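You operate a simulated robot arm through the tools that you are given. There is no shell and no other tool. Be economical: measure what you need, move in short steps, check, and stop when the job is done.

Carry out the task below with a simulated two-armed robot. There is one attempt and no reset: what you move stays moved.

Task
Put the 30 W bulb from the main shelf of the steel rack on top of the can there and the 50 W bulb on the desk top. Open the counter door, take the long block and put it on the shelf of the counter cupboard, then shut the door. Put the 20 steel bolt from the top of the work table on the desk top. Open the counter drawer, take the cloth from the top of the work table and put it in the inside of the counter drawer and shut the drawer again. Do these in any order. Set down upright: bulb.

It is judged by the outcome, as a careful person would: the job done as asked, and still so three seconds after it is handed in. It fails if anything else is knocked over, pushed out of place, dropped, spilled or broken. Flat cloth is picked up by pressing the open fingertips on it (5 to 10 N) and closing them slowly along it; thin cloth reads only 2 to 8 mm in the jaws.

Robot
Two 7-joint arms with two-finger grippers on one trunk, on a base that drives. Base frame: it is fixed to the floor where the robot stands at the start and does not move with it; the origin is under the middle of the robot, x ahead of it, y to its left, z up; the surface under the hand at the start is at about z = 0.7. Readings come in m, rad, newtons and seconds.
The left shoulder is at the start at [0.06, 0.179, 1.024], the right one opposite. With the tool pointing down near the work surface each hand reaches from about 0.18 to 0.64 m from the robot's upright axis, wherever it stands, measured 20 degrees to its own side. Places, roughly: bulb [0.5, 0, 0.75]; can [0.5, -0.5, 0.75]; cloth (6x10x4 cm) [-0.9, 1.6, 0.9]; counter door [-2.6, 1.6, 0.5]; counter drawer [-3, 1.7, 0.8]; desk top (49x15 cm) [-2.86, -0.08, 0.82]; inside of the counter drawer [-3, 1.8, 0.7]; long block (5x9x4 cm) [-0.3, 1.6, 0.9]; shelf of the counter cupboard [-2.6, 1.8, 0.5]; steel bolt [-1, 1.75, 1]. Payload 1.96 kg a hand.
The TCP of each hand is the grasp point between the finger pads, 0.02 m short of the fingertips. In the tool frame z runs along the fingers and y along their closing line. The gripper opens to 0.072 m. The gripper's body begins 0.038 m behind the TCP.
Orientation is told as [roll, pitch, yaw] about the base's x, y, z axes, in that order, counted from this pose: with the fingers straight down and closing along the base's y, the tool's x points along the base's -x, its y along +y and its z along -z.

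Tools
- The arms move only by the tool apply_moves. It takes "left_increments", "right_increments" or both (then of equal length, played together; a hand with none holds still); each is a list of rows, each a list of 7 numbers: the shift along the tool's x, y, z in units of 500 mm (1.0 is 500 mm), then the turn, a rotation vector about the tool's x, y, z in units of 120 degrees (1.0 is 120 degrees), then the finger opening in mm, from 0 to 72. In form: [[tx, ty, tz, ax, ay, az, hand], ...]. A call has 1 to 12 rows; each row is the pose to reach, as a shift and turn from the pose commanded when the call began, along the tool's axes at that moment. A call with a number of a shift or a turn outside -1 to 1 is refused whole. A row lasts 0.2 s, in which the tool goes at most 0.05 m and 0.15 rad; a call with a longer step from one row to the next is refused whole, and so is a gripper value outside its range. Where a pose cannot be reached the arm comes as near as it can. A force on the tool above 40 N (or 10 N above the force at the start of the call, whichever is more), or a blocked arm, ends the call early, and 0.2 s more pass. The fingers move at their own pace (about 0.153 m/s each) and stop on an object; they squeeze with about 23 N. The grip force told is the motor's: it shows also when the fingers shut on nothing. Time passes only in rows, and 0.2 s behind the last, so rows that repeat a pose let the fingers close. It gives the time, the measured TCP pose, the force on the tool (base axes), the opening and the grip force at its end, in the units of the frame above (readings bear some noise), with the torque about the TCP (base axes, N m) and any sound that the robot's microphone picked up.
- Cameras (640 x 400 px; columns grow to the right, rows downward): "scene" is now at [0.0109, -0.0174, 1.5671]; the picture's right is [-0.28, -0.96, 0.00], its down [-0.78, 0.23, -0.58] and it looks along [0.55, -0.16, -0.82] (base axes); focal length 296 px, centre (320, 200). "left" rides on the left gripper at [0.071, -0.019, -0.082] in its tool frame; the picture's right is [0.26, 0.97, 0.00], its down [-0.67, 0.18, -0.72] and it looks along [-0.69, 0.19, 0.70] (tool axes); focal length 280 px, centre (320, 200). "right" rides on the right gripper at [0.071, 0.019, -0.082] in its tool frame; the picture's right is [-0.26, 0.97, 0.00], its down [-0.67, -0.18, -0.72] and it looks along [-0.69, -0.19, 0.70] (tool axes); focal length 280 px, centre (320, 200). There is no depth. A picture from a camera that has moved, and an enlarged one, comes with that camera's place and axes in the base frame and with its lens.
- get_image(camera): a new picture of that camera. It takes no simulated time.
- slide_trunk(by): slides the trunk up (or, below 0, down) by that many m; the arms and the scene camera ride with it, the base frame stays. It gives what a move gives, with no picture.
- roll_base(legs): drives the robot by 1 to 6 legs, each [ahead, left, turn to the left] in m, m and rad, along the robot's own axes; the way and the turn of a leg run together, so that a leg with both is an arc; at most 1.5 m and 3.142 rad a leg. The arms and the cameras ride along, it lands a little off, and it stops where it bumps. It gives what a move gives.
- turn_head(pan, tilt): turns the head with the scene camera to pan (to the left, within 1.501 rad either way) and tilt (down, from -0.506 to 1.204), counted from straight ahead of the robot. It gives what a move gives.
- enlarge(camera, box): a new picture of the part [left, top, right, bottom] of that camera's present view, enlarged. It takes no simulated time.
- finish_job(): hands the job in; it is judged then, once.

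Go step by step. Nothing tells you exact positions but the pictures and the camera data: compare them with the known pose of the tool, close in by small moves and look again before you grip or let go. The budget is 207 turns and 194 pictures, counting those below and the enlarged ones. Unless the task says otherwise, let go and move clear before handing in, and close with one line.

The tools are called after ">>>" by a JSON object that holds its "method" and its "body". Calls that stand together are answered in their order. apply_moves: Moves the arms, as the interface text tells. Its arguments: {"type":"object","properties":{"left_increments":{"type":"array"},"right_increments":{"type":"array"}},"required":[]} The other tools are called the same way: slide_trunk (by) slides the trunk up or down; roll_base (legs) drives the base; turn_head (pan, tilt) turns the head that bears the scene camera; get_image (camera) takes a picture; enlarge (camera, box) takes an enlarged picture of a part of a camera's view; finish_job () hands the job in.

At the start:

```text
t: 0.0
left_eef_pos: [0.4324, 0.0462, 1.0199]
left_orientation: [0.0, 0.0, 0.001]
left_ft_force: [-0.1, -0.2, 0.4]
left_wrist_torque: [-0.01, -0.02, 0.01]
left_finger_gap: 0.072
left_gripper_force: 0.1
right_eef_pos: [0.3455, -0.3097, 1.0555]
right_orientation: [0.0, -0.001, 0.0]
right_ft_force: [1.2, 0.6, 0.4]
right_wrist_torque: [-0.02, -0.06, 0.03]
right_finger_gap: 0.0716
right_gripper_force: 0.0
trunk travel left (down, up): [-0.669, 0.321]
robot x, y, heading: [-0.0002, -0.0004, -0.002]
head pan, tilt: [-0.281, 0.956]
```

scene: 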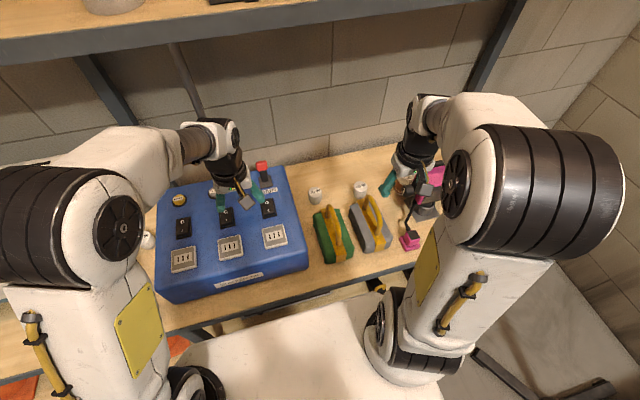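
right: 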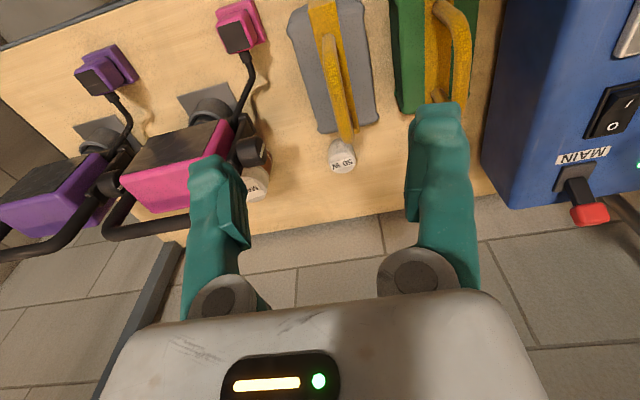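
left: 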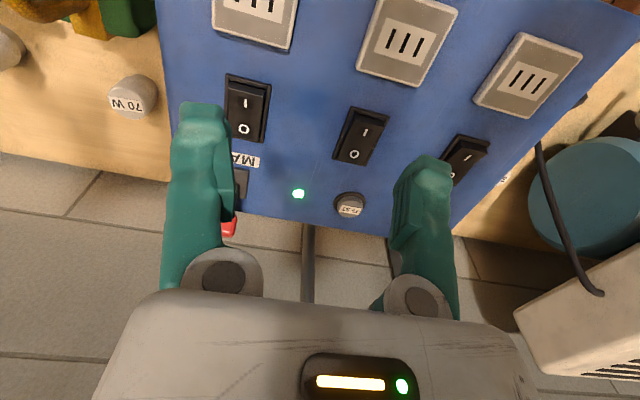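

I see the rack shelf with a blue panel, several bulbs and clutter. I'll look closer to find the 30 W and 50 W bulbs and the can.

>>> {"method": "enlarge", "body": {"camera": "scene", "box": [280, 120, 460, 260]}}

>>> {"method": "enlarge", "body": {"camera": "scene", "box": [120, 140, 320, 280]}}

>>> {"method": "enlarge", "body": {"camera": "right", "box": [160, 60, 460, 260]}}

>>> {"method": "turn_head", "body": {"pan": -0.7, "tilt": 0.8}}

>>> {"method": "get_image", "body": {"camera": "scene"}}

```text
2.86 times, centred on (370, 190) of scene
camera zoom: at [0.0109, -0.0174, 1.5671], right [-0.28, -0.96, 0.0], down [-0.78, 0.23, -0.58], along [0.55, -0.16, -0.82], focal length 846 px, centre (177, 229)
```

zoom: 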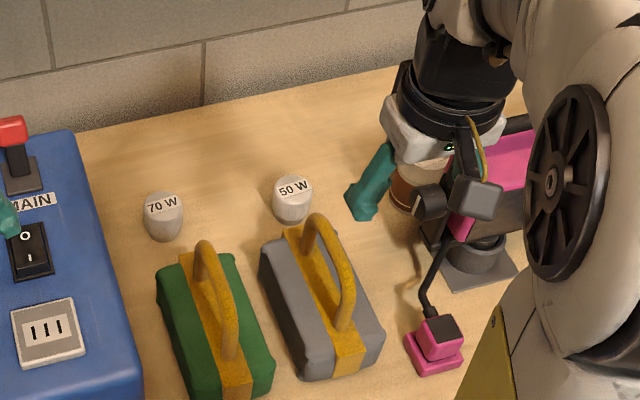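

```text
2.86 times, centred on (220, 210) of scene
camera zoom: at [0.0109, -0.0174, 1.5671], right [-0.28, -0.96, 0.0], down [-0.78, 0.23, -0.58], along [0.55, -0.16, -0.82], focal length 846 px, centre (606, 171)
```

zoom: 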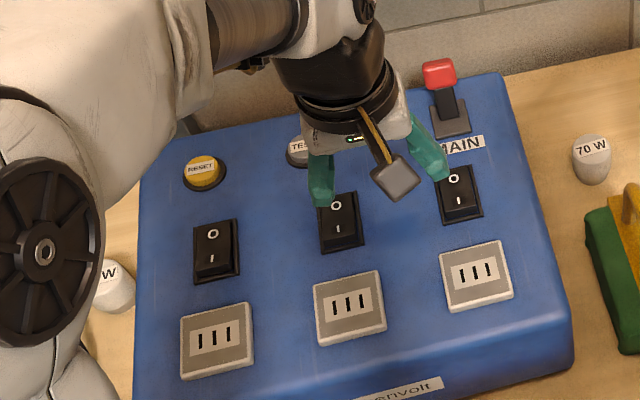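

```text
2.00 times, centred on (310, 160) of right
camera zoom: at [0.2731, -0.2917, 1.1371], right [0.26, 0.97, 0.0], down [0.67, -0.18, 0.72], along [0.69, -0.19, -0.7], focal length 561 px, centre (340, 280)
```

zoom: 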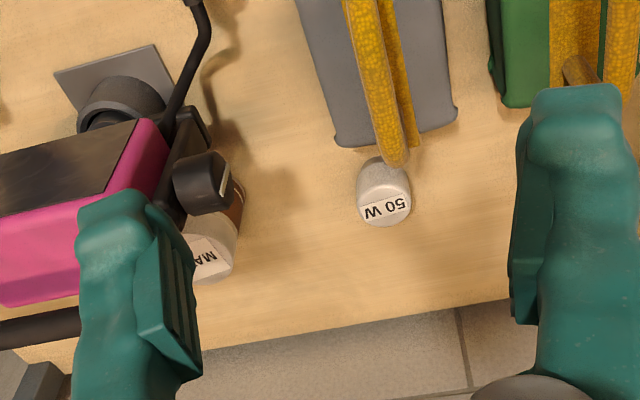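

```text
t: 0.9
left_eef_pos: [0.4325, 0.0458, 1.0192]
left_orientation: [0.001, -0.001, 0.0]
left_ft_force: [0.0, -0.7, -0.2]
left_wrist_torque: [-0.02, -0.04, 0.0]
left_finger_gap: 0.0719
left_gripper_force: 0.1
right_eef_pos: [0.3453, -0.3093, 1.0541]
right_orientation: [-0.001, 0.0, 0.001]
right_ft_force: [0.3, -0.7, 0.2]
right_wrist_torque: [0.0, -0.01, 0.0]
right_finger_gap: 0.072
right_gripper_force: 0.0
trunk travel left (down, up): [-0.669, 0.321]
robot x, y, heading: [0.0002, 0.0001, 0.004]
head pan, tilt: [-0.7, 0.799]
```

```text
187 pictures are left
camera scene: at [0.0032, -0.0491, 1.579], right [-0.64, -0.77, 0.0], down [-0.55, 0.46, -0.7], along [0.53, -0.45, -0.72], focal length 296 px, centre (320, 200)
```

scene: 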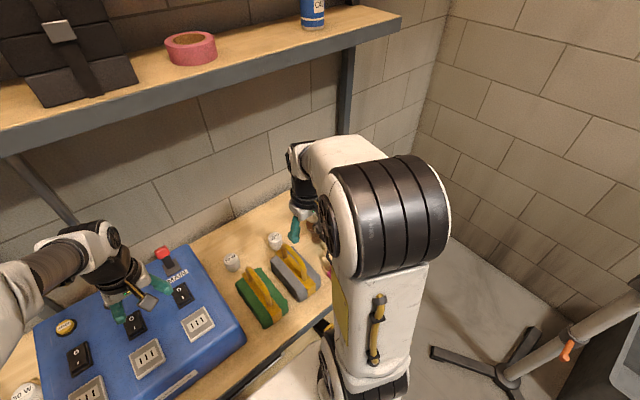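

The bulb left of the panel needs reading. I turn the head left.

>>> {"method": "turn_head", "body": {"pan": 0.6, "tilt": 0.9}}

>>> {"method": "get_image", "body": {"camera": "scene"}}

```text
t: 2.4
left_eef_pos: [0.4325, 0.0459, 1.0191]
left_orientation: [-0.001, 0.0, 0.0]
left_ft_force: [-1.0, -0.4, 0.1]
left_wrist_torque: [0.0, -0.01, -0.02]
left_finger_gap: 0.0721
left_gripper_force: 0.0
right_eef_pos: [0.346, -0.3102, 1.0543]
right_orientation: [0.0, -0.002, 0.0]
right_ft_force: [0.3, -0.1, 0.4]
right_wrist_torque: [-0.02, 0.0, 0.05]
right_finger_gap: 0.0719
right_gripper_force: 0.0
trunk travel left (down, up): [-0.669, 0.321]
robot x, y, heading: [0.0011, 0.0, 0.003]
head pan, tilt: [0.6, 0.901]
```

```text
186 pictures are left
camera scene: at [0.0038, 0.0453, 1.5712], right [0.56, -0.83, 0.0], down [-0.65, -0.44, -0.62], along [0.51, 0.35, -0.78], focal length 296 px, centre (320, 200)
```

scene: 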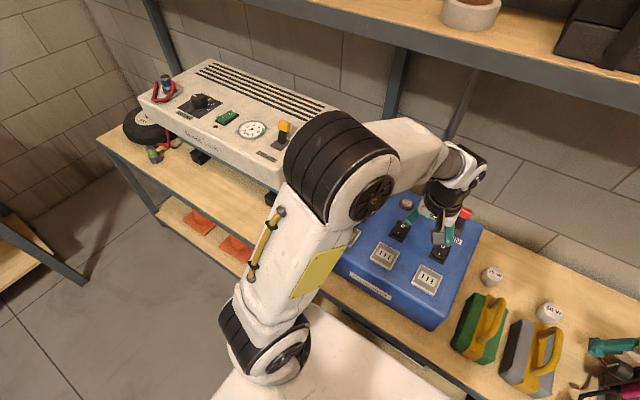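

>>> {"method": "turn_head", "body": {"pan": -0.5, "tilt": 1.0}}

>>> {"method": "enlarge", "body": {"camera": "scene", "box": [0, 150, 320, 350]}}

```text
t: 3.7
left_eef_pos: [0.4324, 0.0452, 1.0192]
left_orientation: [0.001, 0.002, 0.0]
left_ft_force: [0.0, 0.1, 0.1]
left_wrist_torque: [0.02, 0.01, -0.01]
left_finger_gap: 0.0718
left_gripper_force: 0.0
right_eef_pos: [0.3465, -0.3101, 1.0553]
right_orientation: [-0.001, -0.001, 0.0]
right_ft_force: [0.2, -0.5, -0.3]
right_wrist_torque: [0.02, -0.01, 0.0]
right_finger_gap: 0.0721
right_gripper_force: 0.0
trunk travel left (down, up): [-0.669, 0.321]
robot x, y, heading: [0.0018, 0.0031, 0.001]
head pan, tilt: [-0.499, 1.0]
```

```text
2.00 times, centred on (160, 250) of scene
camera zoom: at [0.0026, -0.0305, 1.5639], right [-0.48, -0.88, 0.0], down [-0.74, 0.4, -0.54], along [0.47, -0.26, -0.84], focal length 592 px, centre (640, 100)
```

zoom: 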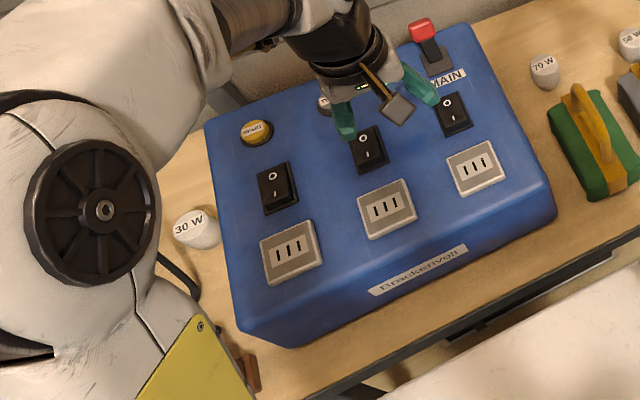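

The 30 W bulb stands left of the panel near [0.55, 0.37]; the can is near [0.55, -0.48]. A tripod is at my right, so I'll drive left and use the right arm for the 30 W bulb. First I lift and retract the hands.

>>> {"method": "apply_moves", "body": {"left_increments": [[0.08, 0, -0.06, 0, 0, 0, 72], [0.16, 0, -0.12, 0, 0, 0, 72], [0.24, 0, -0.18, 0, 0, 0, 72], [0.3, 0, -0.26, 0, 0, 0, 72]], "right_increments": [[0.0, 0, -0.08, 0, 0, 0, 72], [0, 0, -0.14, 0, 0, 0, 72], [0, 0, -0.2, 0, 0, 0, 72], [0, 0, -0.2, 0, 0, 0, 72]]}}

>>> {"method": "get_image", "body": {"camera": "right"}}

>>> {"method": "get_image", "body": {"camera": "scene"}}

```text
t: 4.7
left_eef_pos: [0.3106, 0.0428, 1.0577]
left_orientation: [-0.001, -0.001, 0.0]
left_ft_force: [1.5, -0.7, -0.3]
left_wrist_torque: [-0.02, 0.01, 0.01]
left_finger_gap: 0.0722
left_gripper_force: 0.0
left hand out of reach, approached as far as the arm can: row 1, 2, 3, 4
right_eef_pos: [0.3466, -0.3097, 1.0538]
right_orientation: [-0.001, -0.001, -0.001]
right_ft_force: [0.6, -0.1, -0.2]
right_wrist_torque: [0.04, 0.01, 0.02]
right_finger_gap: 0.0721
right_gripper_force: 0.1
right hand out of reach, approached as far as the arm can: row 1, 2, 3, 4
trunk travel left (down, up): [-0.669, 0.321]
robot x, y, heading: [0.0004, 0.0009, 0.003]
head pan, tilt: [-0.499, 1.0]
```

```text
184 pictures are left
camera right: at [0.2735, -0.2917, 1.137], right [0.26, 0.97, 0.0], down [0.67, -0.18, 0.72], along [0.69, -0.19, -0.7], focal length 280 px, centre (320, 200)
```

right: 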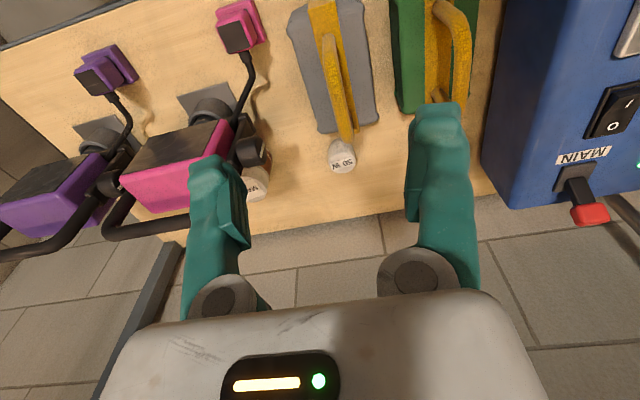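

```text
183 pictures are left
camera scene: at [0.0031, -0.0306, 1.5639], right [-0.48, -0.88, 0.0], down [-0.74, 0.4, -0.54], along [0.47, -0.26, -0.84], focal length 296 px, centre (320, 200)
```

scene: 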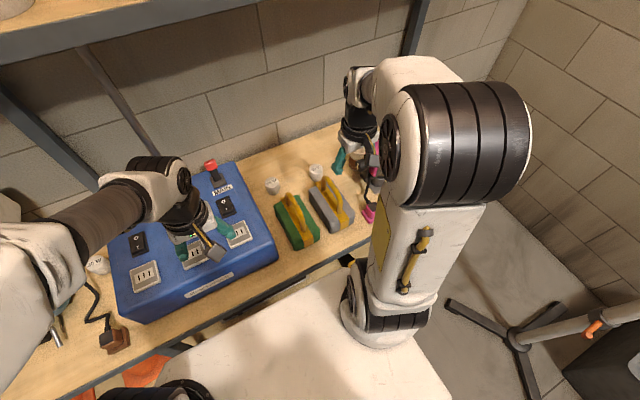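

The hands are already near their upper limit and clear of the shelf objects. I drive left and view the 30 W bulb.

>>> {"method": "roll_base", "body": {"legs": [[0, 0.52, 0]]}}

>>> {"method": "get_image", "body": {"camera": "right"}}

>>> {"method": "get_image", "body": {"camera": "scene"}}

```text
t: 7.7
left_eef_pos: [0.3077, 0.5568, 1.0578]
left_orientation: [-0.001, -0.003, 0.009]
left_ft_force: [0.7, 1.5, -0.5]
left_wrist_torque: [0.0, -0.02, 0.03]
left_finger_gap: 0.0719
left_gripper_force: 0.0
right_eef_pos: [0.3458, 0.2049, 1.0552]
right_orientation: [-0.002, -0.003, 0.008]
right_ft_force: [0.6, 0.2, -0.7]
right_wrist_torque: [0.0, 0.01, 0.0]
right_finger_gap: 0.0718
right_gripper_force: 0.0
trunk travel left (down, up): [-0.669, 0.321]
robot x, y, heading: [-0.0014, 0.5105, 0.01]
head pan, tilt: [-0.499, 1.0]
```

```text
182 pictures are left
camera right: at [0.2733, 0.223, 1.1371], right [0.25, 0.97, 0.0], down [0.67, -0.18, 0.72], along [0.69, -0.18, -0.7], focal length 280 px, centre (320, 200)
```

right: 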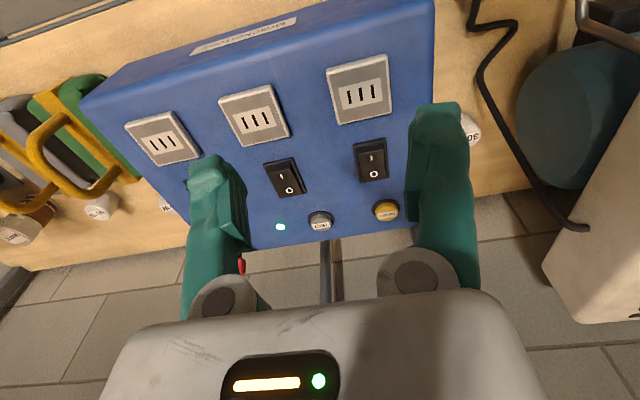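

```text
181 pictures are left
camera scene: at [0.0006, 0.4818, 1.5639], right [-0.47, -0.88, 0.0], down [-0.74, 0.4, -0.54], along [0.48, -0.25, -0.84], focal length 296 px, centre (320, 200)
```

scene: 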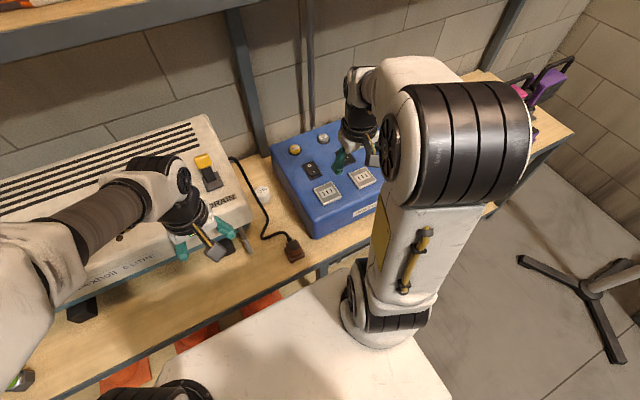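

>>> {"method": "enlarge", "body": {"camera": "scene", "box": [220, 150, 320, 270]}}

>>> {"method": "apply_moves", "body": {"right_increments": [[0, 0.1, 0, 0, 0, 0, 72], [0, 0.2, 0, 0, 0, 0, 72], [0, 0.3, 0, 0, 0, 0, 72]]}}

>>> {"method": "get_image", "body": {"camera": "right"}}

```text
3.33 times, centred on (270, 210) of scene
camera zoom: at [0.0006, 0.4818, 1.5639], right [-0.47, -0.88, 0.0], down [-0.74, 0.4, -0.54], along [0.48, -0.25, -0.84], focal length 987 px, centre (487, 167)
```

zoom: 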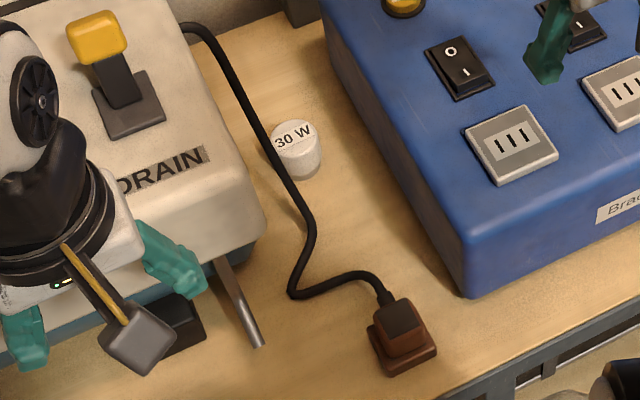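

```text
t: 8.5
left_eef_pos: [0.3065, 0.5575, 1.0569]
left_orientation: [-0.002, -0.004, 0.009]
left_ft_force: [0.3, 0.6, -0.2]
left_wrist_torque: [0.0, -0.01, 0.02]
left_finger_gap: 0.0718
left_gripper_force: 0.1
right_eef_pos: [0.3446, 0.358, 1.053]
right_orientation: [0.0, -0.001, 0.009]
right_ft_force: [-0.1, 1.0, -0.7]
right_wrist_torque: [-0.02, -0.04, -0.01]
right_finger_gap: 0.0722
right_gripper_force: 0.2
trunk travel left (down, up): [-0.669, 0.321]
robot x, y, heading: [-0.0005, 0.5148, 0.007]
head pan, tilt: [-0.499, 1.0]
```

```text
179 pictures are left
camera right: at [0.2721, 0.3759, 1.1353], right [0.25, 0.97, 0.0], down [0.67, -0.18, 0.72], along [0.69, -0.18, -0.7], focal length 280 px, centre (320, 200)
```

right: 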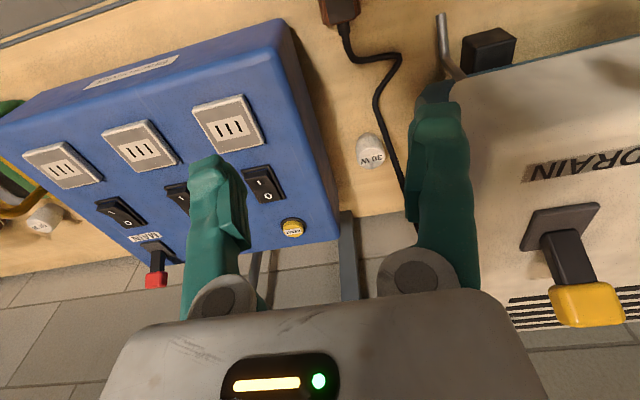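

The 30 W bulb stands between panel (edge y≈0.31) and beige box (edge y≈0.46), with a cable on its left. I lower the right hand in front of it for a closer look.

>>> {"method": "apply_moves", "body": {"right_increments": [[0, 0, 0.1, 0, 0, 0, 72], [0, 0, 0.2, 0, 0, 0, 72], [0, 0, 0.28, 0, 0, 0, 72]]}}

>>> {"method": "get_image", "body": {"camera": "right"}}

```text
t: 9.3
left_eef_pos: [0.308, 0.5577, 1.0579]
left_orientation: [-0.002, -0.002, 0.008]
left_ft_force: [-0.1, -0.7, -0.4]
left_wrist_torque: [0.01, 0.07, 0.02]
left_finger_gap: 0.072
left_gripper_force: 0.1
right_eef_pos: [0.3472, 0.3559, 0.9161]
right_orientation: [0.001, -0.003, 0.008]
right_ft_force: [0.6, 0.7, -0.2]
right_wrist_torque: [0.0, 0.01, -0.02]
right_finger_gap: 0.0719
right_gripper_force: 0.0
trunk travel left (down, up): [-0.669, 0.321]
robot x, y, heading: [-0.0034, 0.5106, 0.005]
head pan, tilt: [-0.499, 1.0]
```

```text
178 pictures are left
camera right: at [0.2738, 0.3731, 0.9984], right [0.25, 0.97, 0.0], down [0.67, -0.18, 0.72], along [0.69, -0.18, -0.7], focal length 280 px, centre (320, 200)
```

right: 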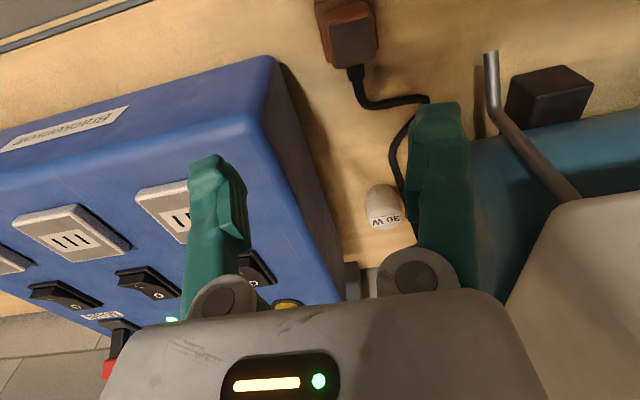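

The bulb is at about [0.58, 0.385], top z≈0.75, with the cable just to its left, so I'll close along x. I rotate the hand +90° yaw, camera over the panel.

>>> {"method": "apply_moves", "body": {"right_increments": [[0, 0, 0, 0, 0, -0.07, 72], [0, 0, 0, 0, 0, -0.14, 72], [0, 0, 0, 0, 0, -0.21, 72], [0, 0, 0, 0, 0, -0.28, 72], [0, 0, 0, 0, 0, -0.35, 72], [0, 0, 0, 0, 0, -0.42, 72], [0, 0, 0, 0, 0, -0.49, 72], [0, 0, 0, 0, 0, -0.56, 72], [0, 0, 0, 0, 0, -0.63, 72], [0, 0, 0, 0, 0, -0.7, 72], [0, 0, 0, 0, 0, -0.75, 72]]}}

```text
t: 11.7
left_eef_pos: [0.3075, 0.5574, 1.059]
left_orientation: [-0.002, -0.002, 0.009]
left_ft_force: [-0.4, 0.3, 0.8]
left_wrist_torque: [0.0, 0.02, -0.01]
left_finger_gap: 0.0722
left_gripper_force: 0.1
right_eef_pos: [0.3443, 0.3563, 0.9148]
right_orientation: [-0.001, 0.0, 1.58]
right_ft_force: [-0.4, 0.4, -0.2]
right_wrist_torque: [0.02, -0.01, 0.03]
right_finger_gap: 0.0719
right_gripper_force: 0.1
trunk travel left (down, up): [-0.669, 0.321]
robot x, y, heading: [0.0007, 0.5121, 0.006]
head pan, tilt: [-0.499, 1.0]
```

>>> {"method": "apply_moves", "body": {"right_increments": [[-0.015, -0.09, 0, 0, 0, 0, 72], [-0.03, -0.18, 0, 0, 0, 0, 72], [-0.045, -0.27, 0, 0, 0, 0, 72], [-0.06, -0.36, 0, 0, 0, 0, 72], [-0.06, -0.45, 0, 0, 0, 0, 72], [-0.06, -0.465, 0, 0, 0, 0, 72]]}}

>>> {"method": "get_image", "body": {"camera": "right"}}

>>> {"method": "enlarge", "body": {"camera": "scene", "box": [200, 80, 400, 240]}}

```text
t: 13.1
left_eef_pos: [0.3077, 0.5574, 1.0576]
left_orientation: [-0.003, -0.005, 0.01]
left_ft_force: [0.2, -1.2, -0.1]
left_wrist_torque: [-0.04, -0.03, 0.0]
left_finger_gap: 0.0721
left_gripper_force: 0.1
right_eef_pos: [0.5679, 0.3892, 0.9185]
right_orientation: [-0.005, 0.001, 1.579]
right_ft_force: [0.9, 0.0, 0.0]
right_wrist_torque: [-0.01, -0.01, -0.01]
right_finger_gap: 0.0719
right_gripper_force: 0.0
right hand out of reach, approached as far as the arm can: row 6
trunk travel left (down, up): [-0.669, 0.321]
robot x, y, heading: [0.0004, 0.5112, 0.013]
head pan, tilt: [-0.499, 1.0]
```

```text
177 pictures are left
camera right: at [0.5478, 0.3168, 1.0007], right [-0.97, 0.25, 0.0], down [0.17, 0.68, 0.72], along [0.18, 0.69, -0.7], focal length 280 px, centre (320, 200)
```

right: 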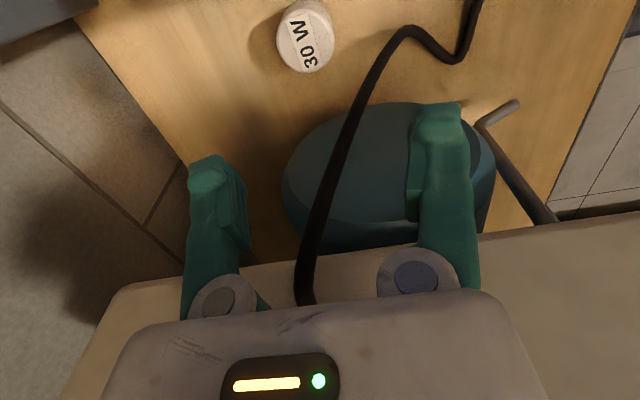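

```text
2.50 times, centred on (300, 160) of scene
camera zoom: at [-0.0002, 0.4814, 1.5639], right [-0.47, -0.88, 0.0], down [-0.74, 0.4, -0.54], along [0.48, -0.25, -0.84], focal length 740 px, centre (370, 300)
```

zoom: 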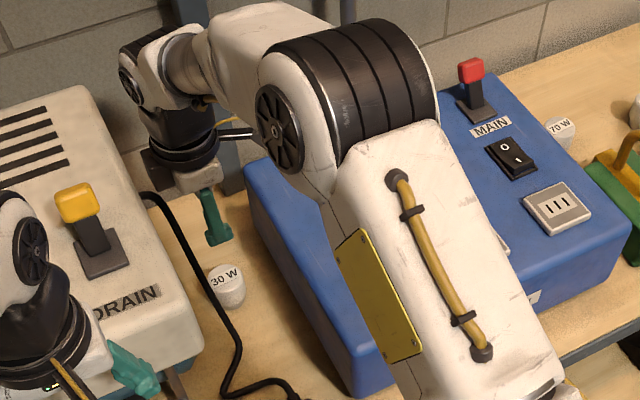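

The bulb is confirmed at about [0.578, 0.380]. I'm at reach limit, so drive 4 cm ahead.

>>> {"method": "roll_base", "body": {"legs": [[0.04, 0, 0]]}}

```text
t: 14.0
left_eef_pos: [0.3461, 0.5595, 1.0583]
left_orientation: [-0.002, -0.002, 0.007]
left_ft_force: [-0.6, 0.4, 1.1]
left_wrist_torque: [-0.02, 0.03, 0.0]
left_finger_gap: 0.0722
left_gripper_force: 0.0
right_eef_pos: [0.6074, 0.3908, 0.9191]
right_orientation: [-0.005, -0.002, 1.578]
right_ft_force: [0.0, -0.3, -0.6]
right_wrist_torque: [0.0, -0.04, 0.02]
right_finger_gap: 0.0719
right_gripper_force: 0.1
trunk travel left (down, up): [-0.669, 0.321]
robot x, y, heading: [0.042, 0.5105, 0.008]
head pan, tilt: [-0.499, 1.0]
```

>>> {"method": "apply_moves", "body": {"right_increments": [[0.02, 0.058, 0, 0, 0, 0, 72], [0.02, 0.058, 0.08, 0, 0, 0, 72], [0.02, 0.058, 0.14, 0, 0, 0, 72]]}}

>>> {"method": "get_image", "body": {"camera": "right"}}

```text
t: 14.8
left_eef_pos: [0.3464, 0.5581, 1.0577]
left_orientation: [-0.001, -0.002, 0.009]
left_ft_force: [-0.2, 0.0, 1.0]
left_wrist_torque: [0.03, -0.01, 0.01]
left_finger_gap: 0.0723
left_gripper_force: 0.1
right_eef_pos: [0.5801, 0.3779, 0.8466]
right_orientation: [-0.003, 0.0, 1.579]
right_ft_force: [0.8, -0.5, 0.4]
right_wrist_torque: [0.02, 0.01, 0.01]
right_finger_gap: 0.0719
right_gripper_force: 0.1
trunk travel left (down, up): [-0.669, 0.321]
robot x, y, heading: [0.0398, 0.5079, 0.005]
head pan, tilt: [-0.499, 1.0]
```

```text
175 pictures are left
camera right: at [0.5589, 0.3049, 0.9292], right [-0.97, 0.25, 0.0], down [0.17, 0.68, 0.72], along [0.18, 0.69, -0.7], focal length 280 px, centre (320, 200)
```

right: 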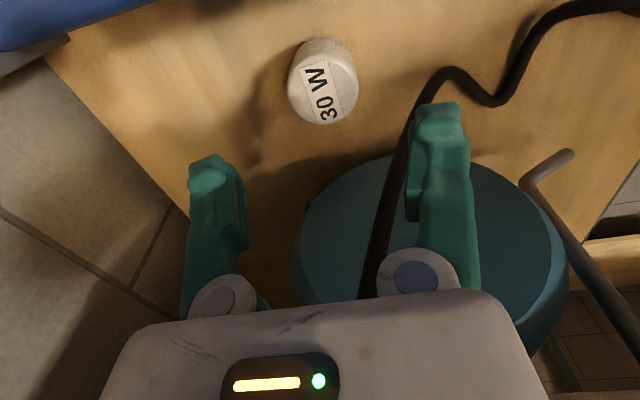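

>>> {"method": "apply_moves", "body": {"right_increments": [[-0.006, 0.006, 0.09, 0, 0, 0, 72], [-0.006, 0.006, 0.17, 0, 0, 0, 72], [-0.006, 0.006, 0.19, 0, 0, 0, 72]]}}

>>> {"method": "get_image", "body": {"camera": "right"}}

>>> {"method": "enlarge", "body": {"camera": "scene", "box": [200, 80, 400, 240]}}

```text
t: 15.4
left_eef_pos: [0.345, 0.5587, 1.0575]
left_orientation: [-0.001, -0.003, 0.01]
left_ft_force: [0.3, -0.1, -0.5]
left_wrist_torque: [0.01, 0.04, -0.04]
left_finger_gap: 0.0722
left_gripper_force: 0.0
right_eef_pos: [0.577, 0.3777, 0.7683]
right_orientation: [-0.004, 0.002, 1.574]
right_ft_force: [-11.4, 3.0, 17.2]
right_wrist_torque: [-1.74, -0.49, -0.93]
right_finger_gap: 0.0721
right_gripper_force: 0.0
trunk travel left (down, up): [-0.669, 0.321]
robot x, y, heading: [0.0361, 0.5144, 0.011]
head pan, tilt: [-0.499, 1.0]
stopped in row 3 (right hand): the force on the tool passed its limit at 64 N (the readings are from after the stop); the commanded pose is now the measured one
```

```text
174 pictures are left
camera right: at [0.5555, 0.3067, 0.8502], right [-0.97, 0.26, 0.0], down [0.18, 0.68, 0.71], along [0.19, 0.69, -0.7], focal length 280 px, centre (320, 200)
```

right: 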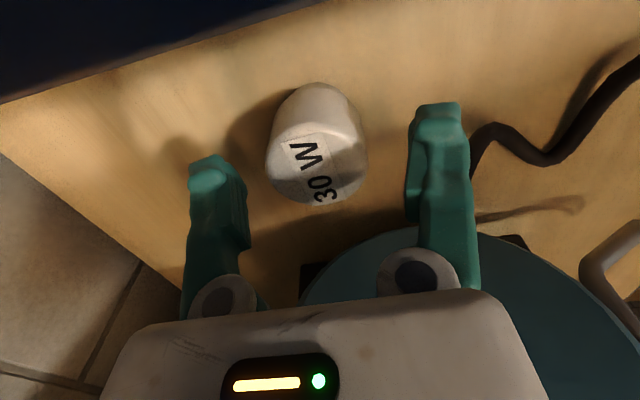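

```text
2.50 times, centred on (300, 160) of scene
camera zoom: at [0.0378, 0.4824, 1.5639], right [-0.47, -0.88, 0.0], down [-0.74, 0.4, -0.54], along [0.48, -0.25, -0.84], focal length 740 px, centre (370, 300)
```

zoom: 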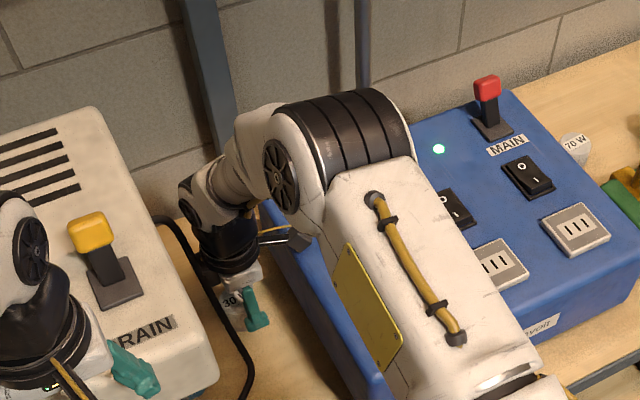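

The wrist camera touched the panel edge. I back up and tilt the hand 20° so the camera clears the panel.

>>> {"method": "apply_moves", "body": {"right_increments": [[0, 0, -0.06, 0, 0, 0, 72], [0, 0, -0.1, 0, 0.055, 0, 72], [0, 0, -0.1, 0, 0.11, 0, 72], [0, 0, -0.1, 0, 0.167, 0, 72]]}}

>>> {"method": "get_image", "body": {"camera": "right"}}

>>> {"method": "enlarge", "body": {"camera": "scene", "box": [200, 80, 400, 240]}}

```text
t: 16.6
left_eef_pos: [0.3434, 0.5489, 1.0587]
left_orientation: [0.003, -0.004, -0.003]
left_ft_force: [0.5, 1.1, 0.1]
left_wrist_torque: [-0.06, 0.0, 0.01]
left_finger_gap: 0.0718
left_gripper_force: 0.1
right_eef_pos: [0.5766, 0.3498, 0.8228]
right_orientation: [-0.018, 0.362, 1.531]
right_ft_force: [0.3, -0.2, 0.1]
right_wrist_torque: [-0.01, -0.02, -0.01]
right_finger_gap: 0.0719
right_gripper_force: 0.1
trunk travel left (down, up): [-0.669, 0.321]
robot x, y, heading: [0.036, 0.5094, -0.002]
head pan, tilt: [-0.499, 1.0]
stopped in row 4 (right hand): the arm was blocked; the commanded pose is now the measured one
```

```text
172 pictures are left
camera right: at [0.5536, 0.3118, 0.9235], right [-0.95, 0.28, -0.11], down [0.2, 0.88, 0.43], along [0.22, 0.39, -0.89], focal length 280 px, centre (320, 200)
```

right: 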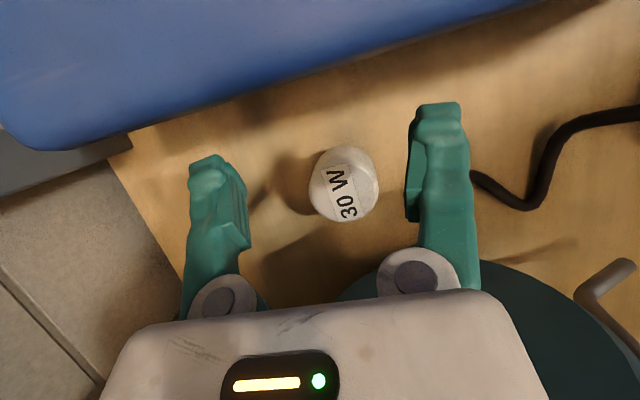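

```text
2.50 times, centred on (300, 160) of scene
camera zoom: at [0.0344, 0.4738, 1.5632], right [-0.48, -0.88, -0.01], down [-0.74, 0.41, -0.54], along [0.48, -0.26, -0.84], focal length 740 px, centre (370, 300)
```

zoom: 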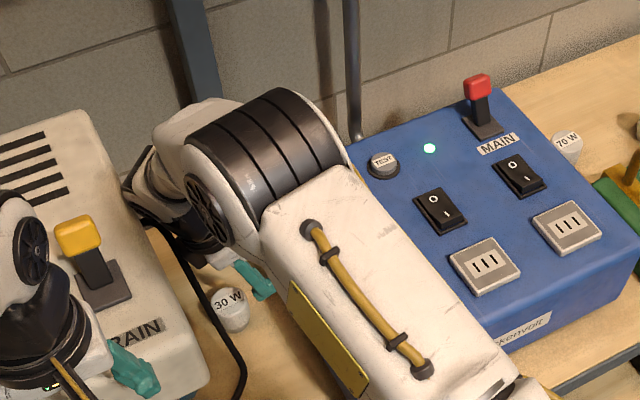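

The wrist brushed the beige box, so that tilt doesn't fit. Cable geometry works out to leave just enough room at yaw 0, so I untilt, raise, and rotate back.

>>> {"method": "apply_moves", "body": {"right_increments": [[0, 0, 0, 0, -0.06, 0, 72], [0, 0, 0, 0, -0.12, 0, 72], [0, 0, 0, 0, -0.172, 0, 72]]}}

>>> {"method": "apply_moves", "body": {"right_increments": [[0, 0, -0.08, 0, 0, 0.04, 72], [0, 0, -0.12, 0, 0, 0.11, 72], [0, 0, -0.12, 0, 0, 0.18, 72], [0, 0, -0.12, 0, 0, 0.25, 72], [0, 0, -0.12, 0, 0, 0.32, 72], [0, 0, -0.12, 0, 0, 0.39, 72], [0, 0, -0.12, 0, 0, 0.46, 72], [0, 0, -0.12, 0, 0, 0.53, 72], [0, 0, -0.12, 0, 0, 0.6, 72], [0, 0, -0.12, 0, 0, 0.67, 72], [0, 0, -0.12, 0, 0, 0.732, 72]]}}

>>> {"method": "get_image", "body": {"camera": "right"}}

>>> {"method": "get_image", "body": {"camera": "scene"}}

```text
t: 17.4
left_eef_pos: [0.3473, 0.5543, 1.0588]
left_orientation: [-0.001, -0.003, 0.003]
left_ft_force: [-0.8, 0.5, 0.0]
left_wrist_torque: [-0.01, 0.02, 0.03]
left_finger_gap: 0.0719
left_gripper_force: 0.1
right_eef_pos: [0.5817, 0.3638, 0.8193]
right_orientation: [-0.012, -0.002, 1.555]
right_ft_force: [-0.2, 0.1, 0.5]
right_wrist_torque: [-0.02, 0.01, -0.01]
right_finger_gap: 0.0717
right_gripper_force: 0.1
trunk travel left (down, up): [-0.669, 0.321]
robot x, y, heading: [0.0339, 0.5099, 0.005]
head pan, tilt: [-0.499, 1.0]
```

```text
t: 19.8
left_eef_pos: [0.3468, 0.5535, 1.058]
left_orientation: [-0.002, -0.003, 0.004]
left_ft_force: [0.0, 0.8, -1.1]
left_wrist_torque: [-0.02, 0.0, 0.01]
left_finger_gap: 0.0721
left_gripper_force: 0.0
right_eef_pos: [0.5789, 0.364, 0.8809]
right_orientation: [-0.001, -0.013, 0.018]
right_ft_force: [-0.3, -0.6, 0.8]
right_wrist_torque: [-0.03, 0.04, -0.01]
right_finger_gap: 0.0718
right_gripper_force: 0.0
trunk travel left (down, up): [-0.669, 0.321]
robot x, y, heading: [0.0358, 0.5091, -0.001]
head pan, tilt: [-0.499, 1.0]
```

```text
170 pictures are left
camera right: at [0.5052, 0.3802, 0.962], right [0.25, 0.97, 0.0], down [0.67, -0.17, 0.72], along [0.7, -0.18, -0.69], focal length 280 px, centre (320, 200)
```

right: 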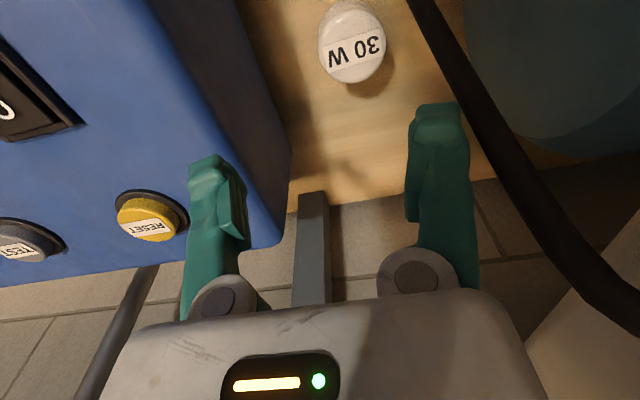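

```text
169 pictures are left
camera scene: at [0.0399, 0.4801, 1.5639], right [-0.48, -0.88, 0.0], down [-0.74, 0.4, -0.54], along [0.47, -0.26, -0.84], focal length 296 px, centre (320, 200)
```

scene: 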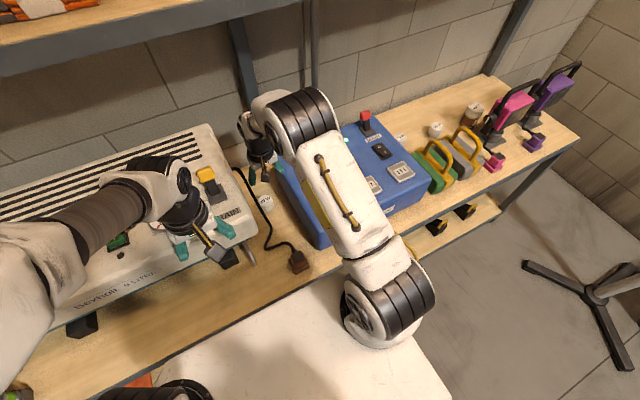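

>>> {"method": "apply_moves", "body": {"right_increments": [[0.012, 0.034, 0, -0.042, 0, 0.0, 72], [0.012, 0.034, 0.08, -0.042, 0, 0.0, 72], [0.012, 0.03, 0.15, -0.042, 0, 0.0, 72]]}}

>>> {"method": "get_image", "body": {"camera": "right"}}

>>> {"method": "enlarge", "body": {"camera": "scene", "box": [200, 80, 400, 240]}}

```text
t: 20.6
left_eef_pos: [0.3474, 0.5543, 1.0563]
left_orientation: [-0.003, -0.002, 0.004]
left_ft_force: [0.5, 0.6, -0.2]
left_wrist_torque: [0.01, 0.01, 0.0]
left_finger_gap: 0.0721
left_gripper_force: 0.1
right_eef_pos: [0.5751, 0.376, 0.8039]
right_orientation: [0.091, -0.012, 0.02]
right_ft_force: [0.0, 0.4, -0.4]
right_wrist_torque: [0.01, -0.03, 0.01]
right_finger_gap: 0.0718
right_gripper_force: 0.1
trunk travel left (down, up): [-0.669, 0.321]
robot x, y, heading: [0.0367, 0.5108, 0.004]
head pan, tilt: [-0.499, 1.0]
```

```text
168 pictures are left
camera right: at [0.501, 0.3849, 0.8867], right [0.24, 0.97, 0.09], down [0.67, -0.23, 0.7], along [0.7, -0.11, -0.7], focal length 280 px, centre (320, 200)
```

right: 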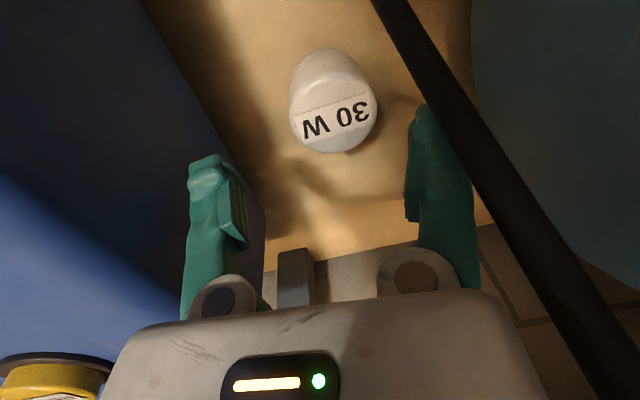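

```text
2.50 times, centred on (300, 160) of scene
camera zoom: at [0.0403, 0.4797, 1.564], right [-0.48, -0.88, 0.0], down [-0.74, 0.4, -0.54], along [0.47, -0.26, -0.84], focal length 740 px, centre (370, 300)
```

zoom: 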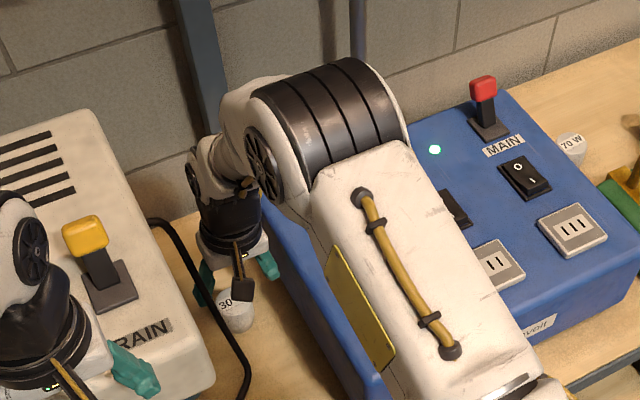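

>>> {"method": "apply_moves", "body": {"right_increments": [[0, 0, 0.04, 0, 0, 0, 72], [0, 0, 0.08, 0, 0, 0, 72], [0, 0, 0.12, 0, 0, 0, 72], [0, 0, 0.128, 0, 0, 0, 72]]}}

>>> {"method": "get_image", "body": {"camera": "right"}}

>>> {"method": "enlarge", "body": {"camera": "scene", "box": [200, 80, 400, 240]}}

```text
t: 21.6
left_eef_pos: [0.3469, 0.5537, 1.0578]
left_orientation: [-0.001, -0.004, 0.002]
left_ft_force: [-0.9, 0.4, -0.1]
left_wrist_torque: [-0.04, -0.01, -0.02]
left_finger_gap: 0.0719
left_gripper_force: 0.0
right_eef_pos: [0.5752, 0.3846, 0.7408]
right_orientation: [0.089, -0.013, 0.023]
right_ft_force: [-0.2, 0.4, -0.2]
right_wrist_torque: [0.0, 0.01, -0.01]
right_finger_gap: 0.072
right_gripper_force: 0.0
trunk travel left (down, up): [-0.669, 0.321]
robot x, y, heading: [0.0351, 0.508, 0.004]
head pan, tilt: [-0.499, 1.0]
```

```text
166 pictures are left
camera right: at [0.5015, 0.3939, 0.8245], right [0.24, 0.97, 0.09], down [0.67, -0.23, 0.71], along [0.7, -0.11, -0.7], focal length 280 px, centre (320, 200)
```

right: 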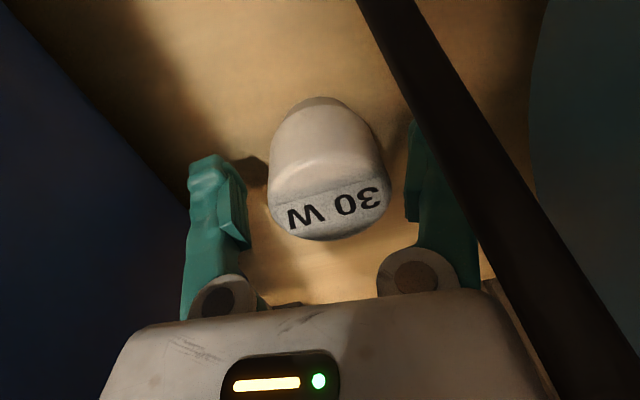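

```text
2.50 times, centred on (300, 160) of scene
camera zoom: at [0.0398, 0.48, 1.5639], right [-0.48, -0.88, 0.0], down [-0.74, 0.4, -0.54], along [0.48, -0.26, -0.84], focal length 740 px, centre (370, 300)
```

zoom: 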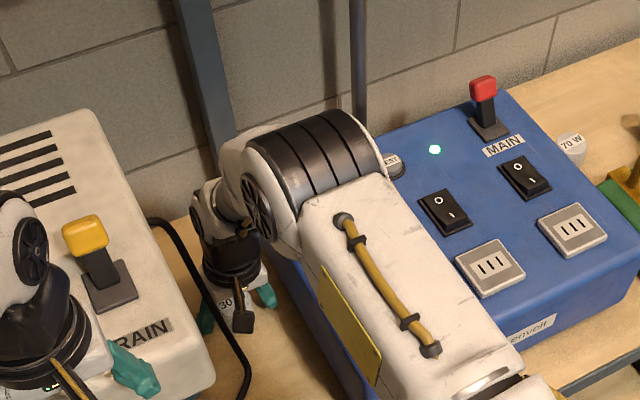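

The bulb is centred between the fingers. I close gently.

>>> {"method": "apply_moves", "body": {"right_increments": [[0, 0, 0.01, 0, 0, 0, 72], [0, 0, 0.01, 0, 0, 0, 60], [0, 0, 0.01, 0, 0, 0, 52], [0, 0, 0.01, 0, 0, 0, 44], [0, 0, 0.01, 0, 0, 0, 30], [0, 0, 0.01, 0, 0, 0, 30]]}}

>>> {"method": "get_image", "body": {"camera": "right"}}

```text
t: 23.0
left_eef_pos: [0.3473, 0.5528, 1.0585]
left_orientation: [-0.002, -0.005, 0.001]
left_ft_force: [0.1, 0.3, -0.3]
left_wrist_torque: [-0.02, -0.04, 0.03]
left_finger_gap: 0.0719
left_gripper_force: 0.0
right_eef_pos: [0.5746, 0.385, 0.7367]
right_orientation: [0.086, -0.014, 0.019]
right_ft_force: [0.2, -5.1, 9.1]
right_wrist_torque: [-0.34, -0.1, 0.01]
right_finger_gap: 0.0481
right_gripper_force: 23.5
trunk travel left (down, up): [-0.669, 0.321]
robot x, y, heading: [0.0366, 0.5125, 0.004]
head pan, tilt: [-0.499, 1.0]
```

```text
164 pictures are left
camera right: at [0.5011, 0.3941, 0.8203], right [0.24, 0.97, 0.09], down [0.67, -0.23, 0.71], along [0.7, -0.11, -0.7], focal length 280 px, centre (320, 200)
```

right: 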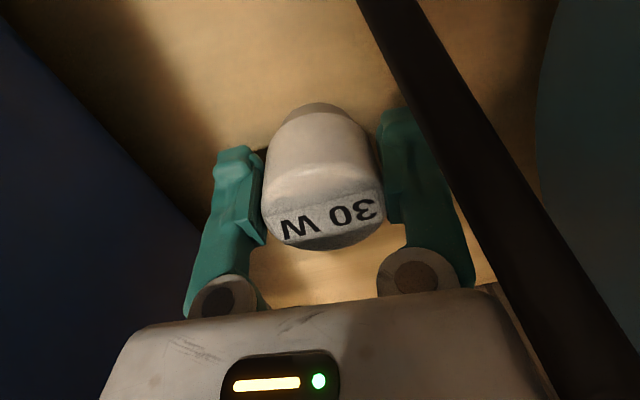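

Grip holds (48 mm). I lift straight up and look.

>>> {"method": "apply_moves", "body": {"right_increments": [[0, 0, -0.04, 0, 0, 0, 30], [0, 0, -0.1, 0, 0, 0, 30], [0, 0, -0.18, 0, 0, 0, 30], [0, 0, -0.26, 0, 0, 0, 30], [0, 0, -0.32, 0.042, 0, 0, 30]]}}

>>> {"method": "get_image", "body": {"camera": "right"}}

>>> {"method": "get_image", "body": {"camera": "scene"}}

```text
t: 24.2
left_eef_pos: [0.3458, 0.5548, 1.0588]
left_orientation: [-0.002, -0.002, 0.003]
left_ft_force: [-0.1, 1.0, -0.2]
left_wrist_torque: [-0.06, 0.0, 0.0]
left_finger_gap: 0.0722
left_gripper_force: 0.1
right_eef_pos: [0.5709, 0.3708, 0.8987]
right_orientation: [-0.002, -0.013, 0.021]
right_ft_force: [-0.1, -0.2, -1.8]
right_wrist_torque: [-0.03, 0.01, -0.02]
right_finger_gap: 0.0463
right_gripper_force: 23.0
trunk travel left (down, up): [-0.669, 0.321]
robot x, y, heading: [0.0395, 0.5089, 0.0]
head pan, tilt: [-0.499, 1.0]
```

```text
163 pictures are left
camera right: at [0.4967, 0.3879, 0.9793], right [0.24, 0.97, 0.0], down [0.67, -0.17, 0.72], along [0.7, -0.17, -0.69], focal length 280 px, centre (320, 200)
```

right: 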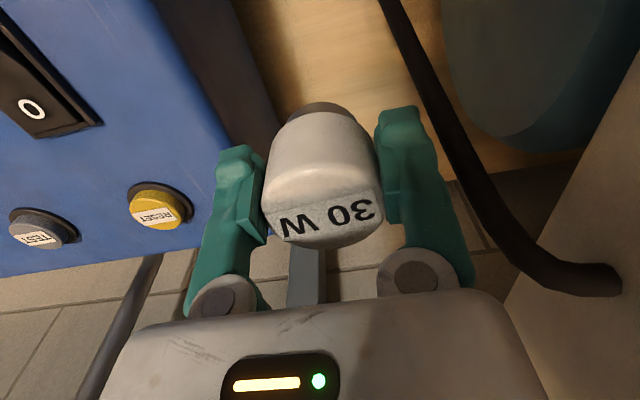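

```text
162 pictures are left
camera scene: at [0.0395, 0.4811, 1.5639], right [-0.48, -0.88, 0.0], down [-0.74, 0.4, -0.54], along [0.48, -0.26, -0.84], focal length 296 px, centre (320, 200)
```

scene: 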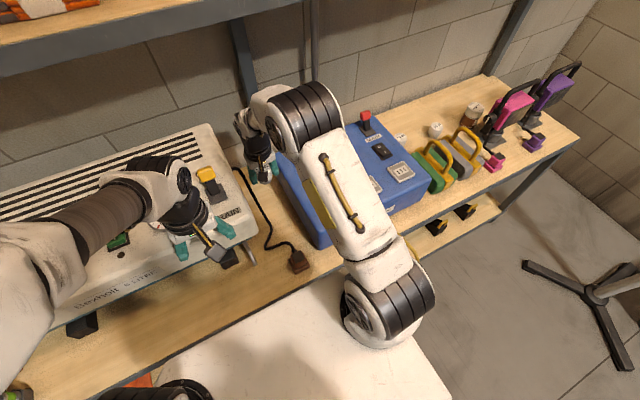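

Bulb is held well. I enlarge the can area before driving there.

>>> {"method": "enlarge", "body": {"camera": "scene", "box": [400, 50, 600, 190]}}

>>> {"method": "apply_moves", "body": {"right_increments": [[0.08, 0, -0.05, 0, 0, 0, 30], [0.16, 0, -0.1, 0, 0, 0, 30], [0.24, 0, -0.15, 0, 0, 0, 30], [0.32, 0, -0.2, 0, 0, 0, 30], [0.4, 0, -0.24, 0, 0, 0, 30]]}}

```text
2.86 times, centred on (500, 120) of scene
camera zoom: at [0.0395, 0.4811, 1.5639], right [-0.48, -0.88, 0.0], down [-0.74, 0.4, -0.54], along [0.48, -0.26, -0.84], focal length 846 px, centre (-194, 429)
```

zoom: 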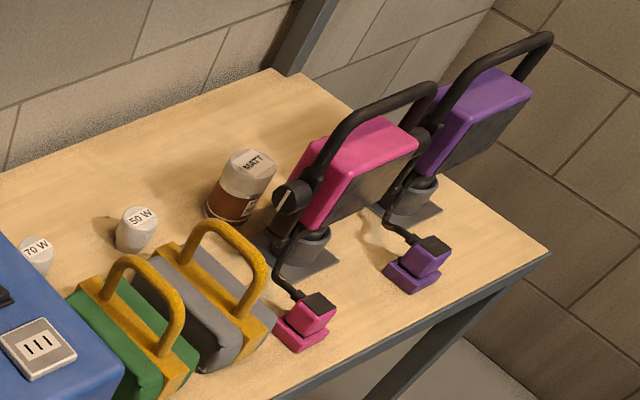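

```text
t: 25.4
left_eef_pos: [0.3464, 0.5537, 1.0574]
left_orientation: [-0.001, -0.003, 0.004]
left_ft_force: [-0.1, 0.3, -0.8]
left_wrist_torque: [0.01, -0.04, -0.02]
left_finger_gap: 0.0722
left_gripper_force: 0.0
right_eef_pos: [0.3726, 0.3667, 1.0121]
right_orientation: [0.0, -0.014, 0.019]
right_ft_force: [-0.2, -0.2, -0.3]
right_wrist_torque: [-0.01, -0.02, 0.03]
right_finger_gap: 0.046
right_gripper_force: 22.9
trunk travel left (down, up): [-0.669, 0.321]
robot x, y, heading: [0.0408, 0.5088, 0.004]
head pan, tilt: [-0.499, 1.0]
```

The can ("MATT…") stands at about [0.565, -0.50], beside a pink tool in front-right. I'll turn the hand so its camera faces left of the can, then drive right.

>>> {"method": "apply_moves", "body": {"right_increments": [[0, 0, 0, 0, 0, 0.07, 30], [0, 0, 0, 0, 0, 0.14, 30], [0, 0, 0, 0, 0, 0.21, 30], [0, 0, 0, 0, 0, 0.28, 30], [0, 0, 0, 0, 0, 0.35, 30], [0, 0, 0, 0, 0, 0.42, 30], [0, 0, 0, 0, 0, 0.49, 30], [0, 0, 0, 0, 0, 0.56, 30], [0, 0, 0, 0, 0, 0.63, 30], [0, 0, 0, 0, 0, 0.7, 30], [0, 0, 0, 0, 0, 0.76, 30]]}}

>>> {"method": "roll_base", "body": {"legs": [[0, -0.77, 0]]}}

>>> {"method": "turn_head", "body": {"pan": -0.6, "tilt": 0.85}}

>>> {"method": "get_image", "body": {"camera": "scene"}}

>>> {"method": "get_image", "body": {"camera": "right"}}

```text
t: 27.8
left_eef_pos: [0.3459, 0.5543, 1.0574]
left_orientation: [-0.002, -0.002, 0.003]
left_ft_force: [-0.2, 0.1, -0.4]
left_wrist_torque: [0.02, 0.02, 0.02]
left_finger_gap: 0.072
left_gripper_force: 0.0
right_eef_pos: [0.3716, 0.3667, 1.0111]
right_orientation: [0.012, 0.001, -1.574]
right_ft_force: [0.1, 0.3, -1.2]
right_wrist_torque: [0.04, -0.02, -0.02]
right_finger_gap: 0.0464
right_gripper_force: 22.9
trunk travel left (down, up): [-0.669, 0.321]
robot x, y, heading: [0.0354, 0.512, 0.008]
head pan, tilt: [-0.499, 1.0]
```

```text
t: 32.0
left_eef_pos: [0.345, -0.2265, 1.0572]
left_orientation: [-0.001, -0.001, -0.009]
left_ft_force: [0.1, -0.3, -0.4]
left_wrist_torque: [0.01, 0.02, -0.01]
left_finger_gap: 0.072
left_gripper_force: 0.0
right_eef_pos: [0.3665, -0.4157, 1.0117]
right_orientation: [0.012, 0.0, -1.584]
right_ft_force: [0.1, 0.2, -0.4]
right_wrist_torque: [0.01, 0.03, 0.01]
right_finger_gap: 0.0463
right_gripper_force: 23.3
trunk travel left (down, up): [-0.669, 0.321]
robot x, y, heading: [0.0358, -0.2654, -0.016]
head pan, tilt: [-0.499, 1.0]
```

```text
t: 32.7
left_eef_pos: [0.3431, -0.2277, 1.0578]
left_orientation: [-0.003, -0.003, -0.01]
left_ft_force: [0.7, -0.5, -0.1]
left_wrist_torque: [0.03, 0.02, 0.0]
left_finger_gap: 0.0722
left_gripper_force: 0.1
right_eef_pos: [0.3664, -0.4139, 1.012]
right_orientation: [0.012, -0.001, -1.586]
right_ft_force: [-0.2, -0.7, -0.6]
right_wrist_torque: [-0.02, -0.01, -0.03]
right_finger_gap: 0.0461
right_gripper_force: 23.0
trunk travel left (down, up): [-0.669, 0.321]
robot x, y, heading: [0.0321, -0.265, -0.01]
head pan, tilt: [-0.6, 0.85]
```

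```text
160 pictures are left
camera scene: at [0.0398, -0.3073, 1.575], right [-0.57, -0.82, 0.0], down [-0.62, 0.43, -0.66], along [0.54, -0.38, -0.75], focal length 296 px, centre (320, 200)
```

scene: 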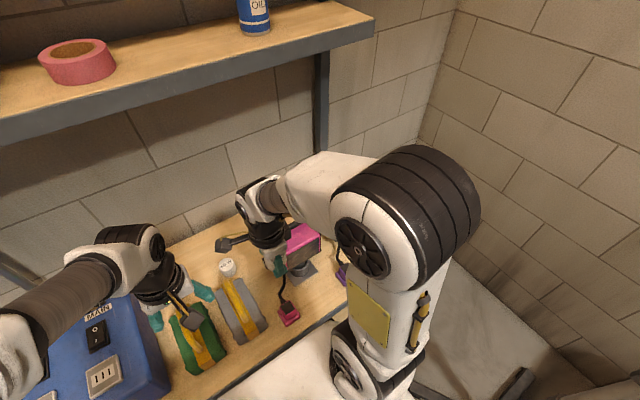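

```text
159 pictures are left
camera right: at [0.3842, -0.345, 1.0945], right [0.96, -0.28, 0.01], down [-0.2, -0.67, 0.71], along [-0.19, -0.69, -0.7], focal length 280 px, centre (320, 200)
```

right: 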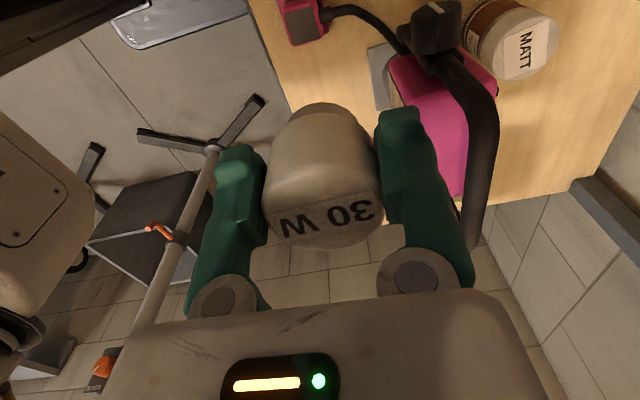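

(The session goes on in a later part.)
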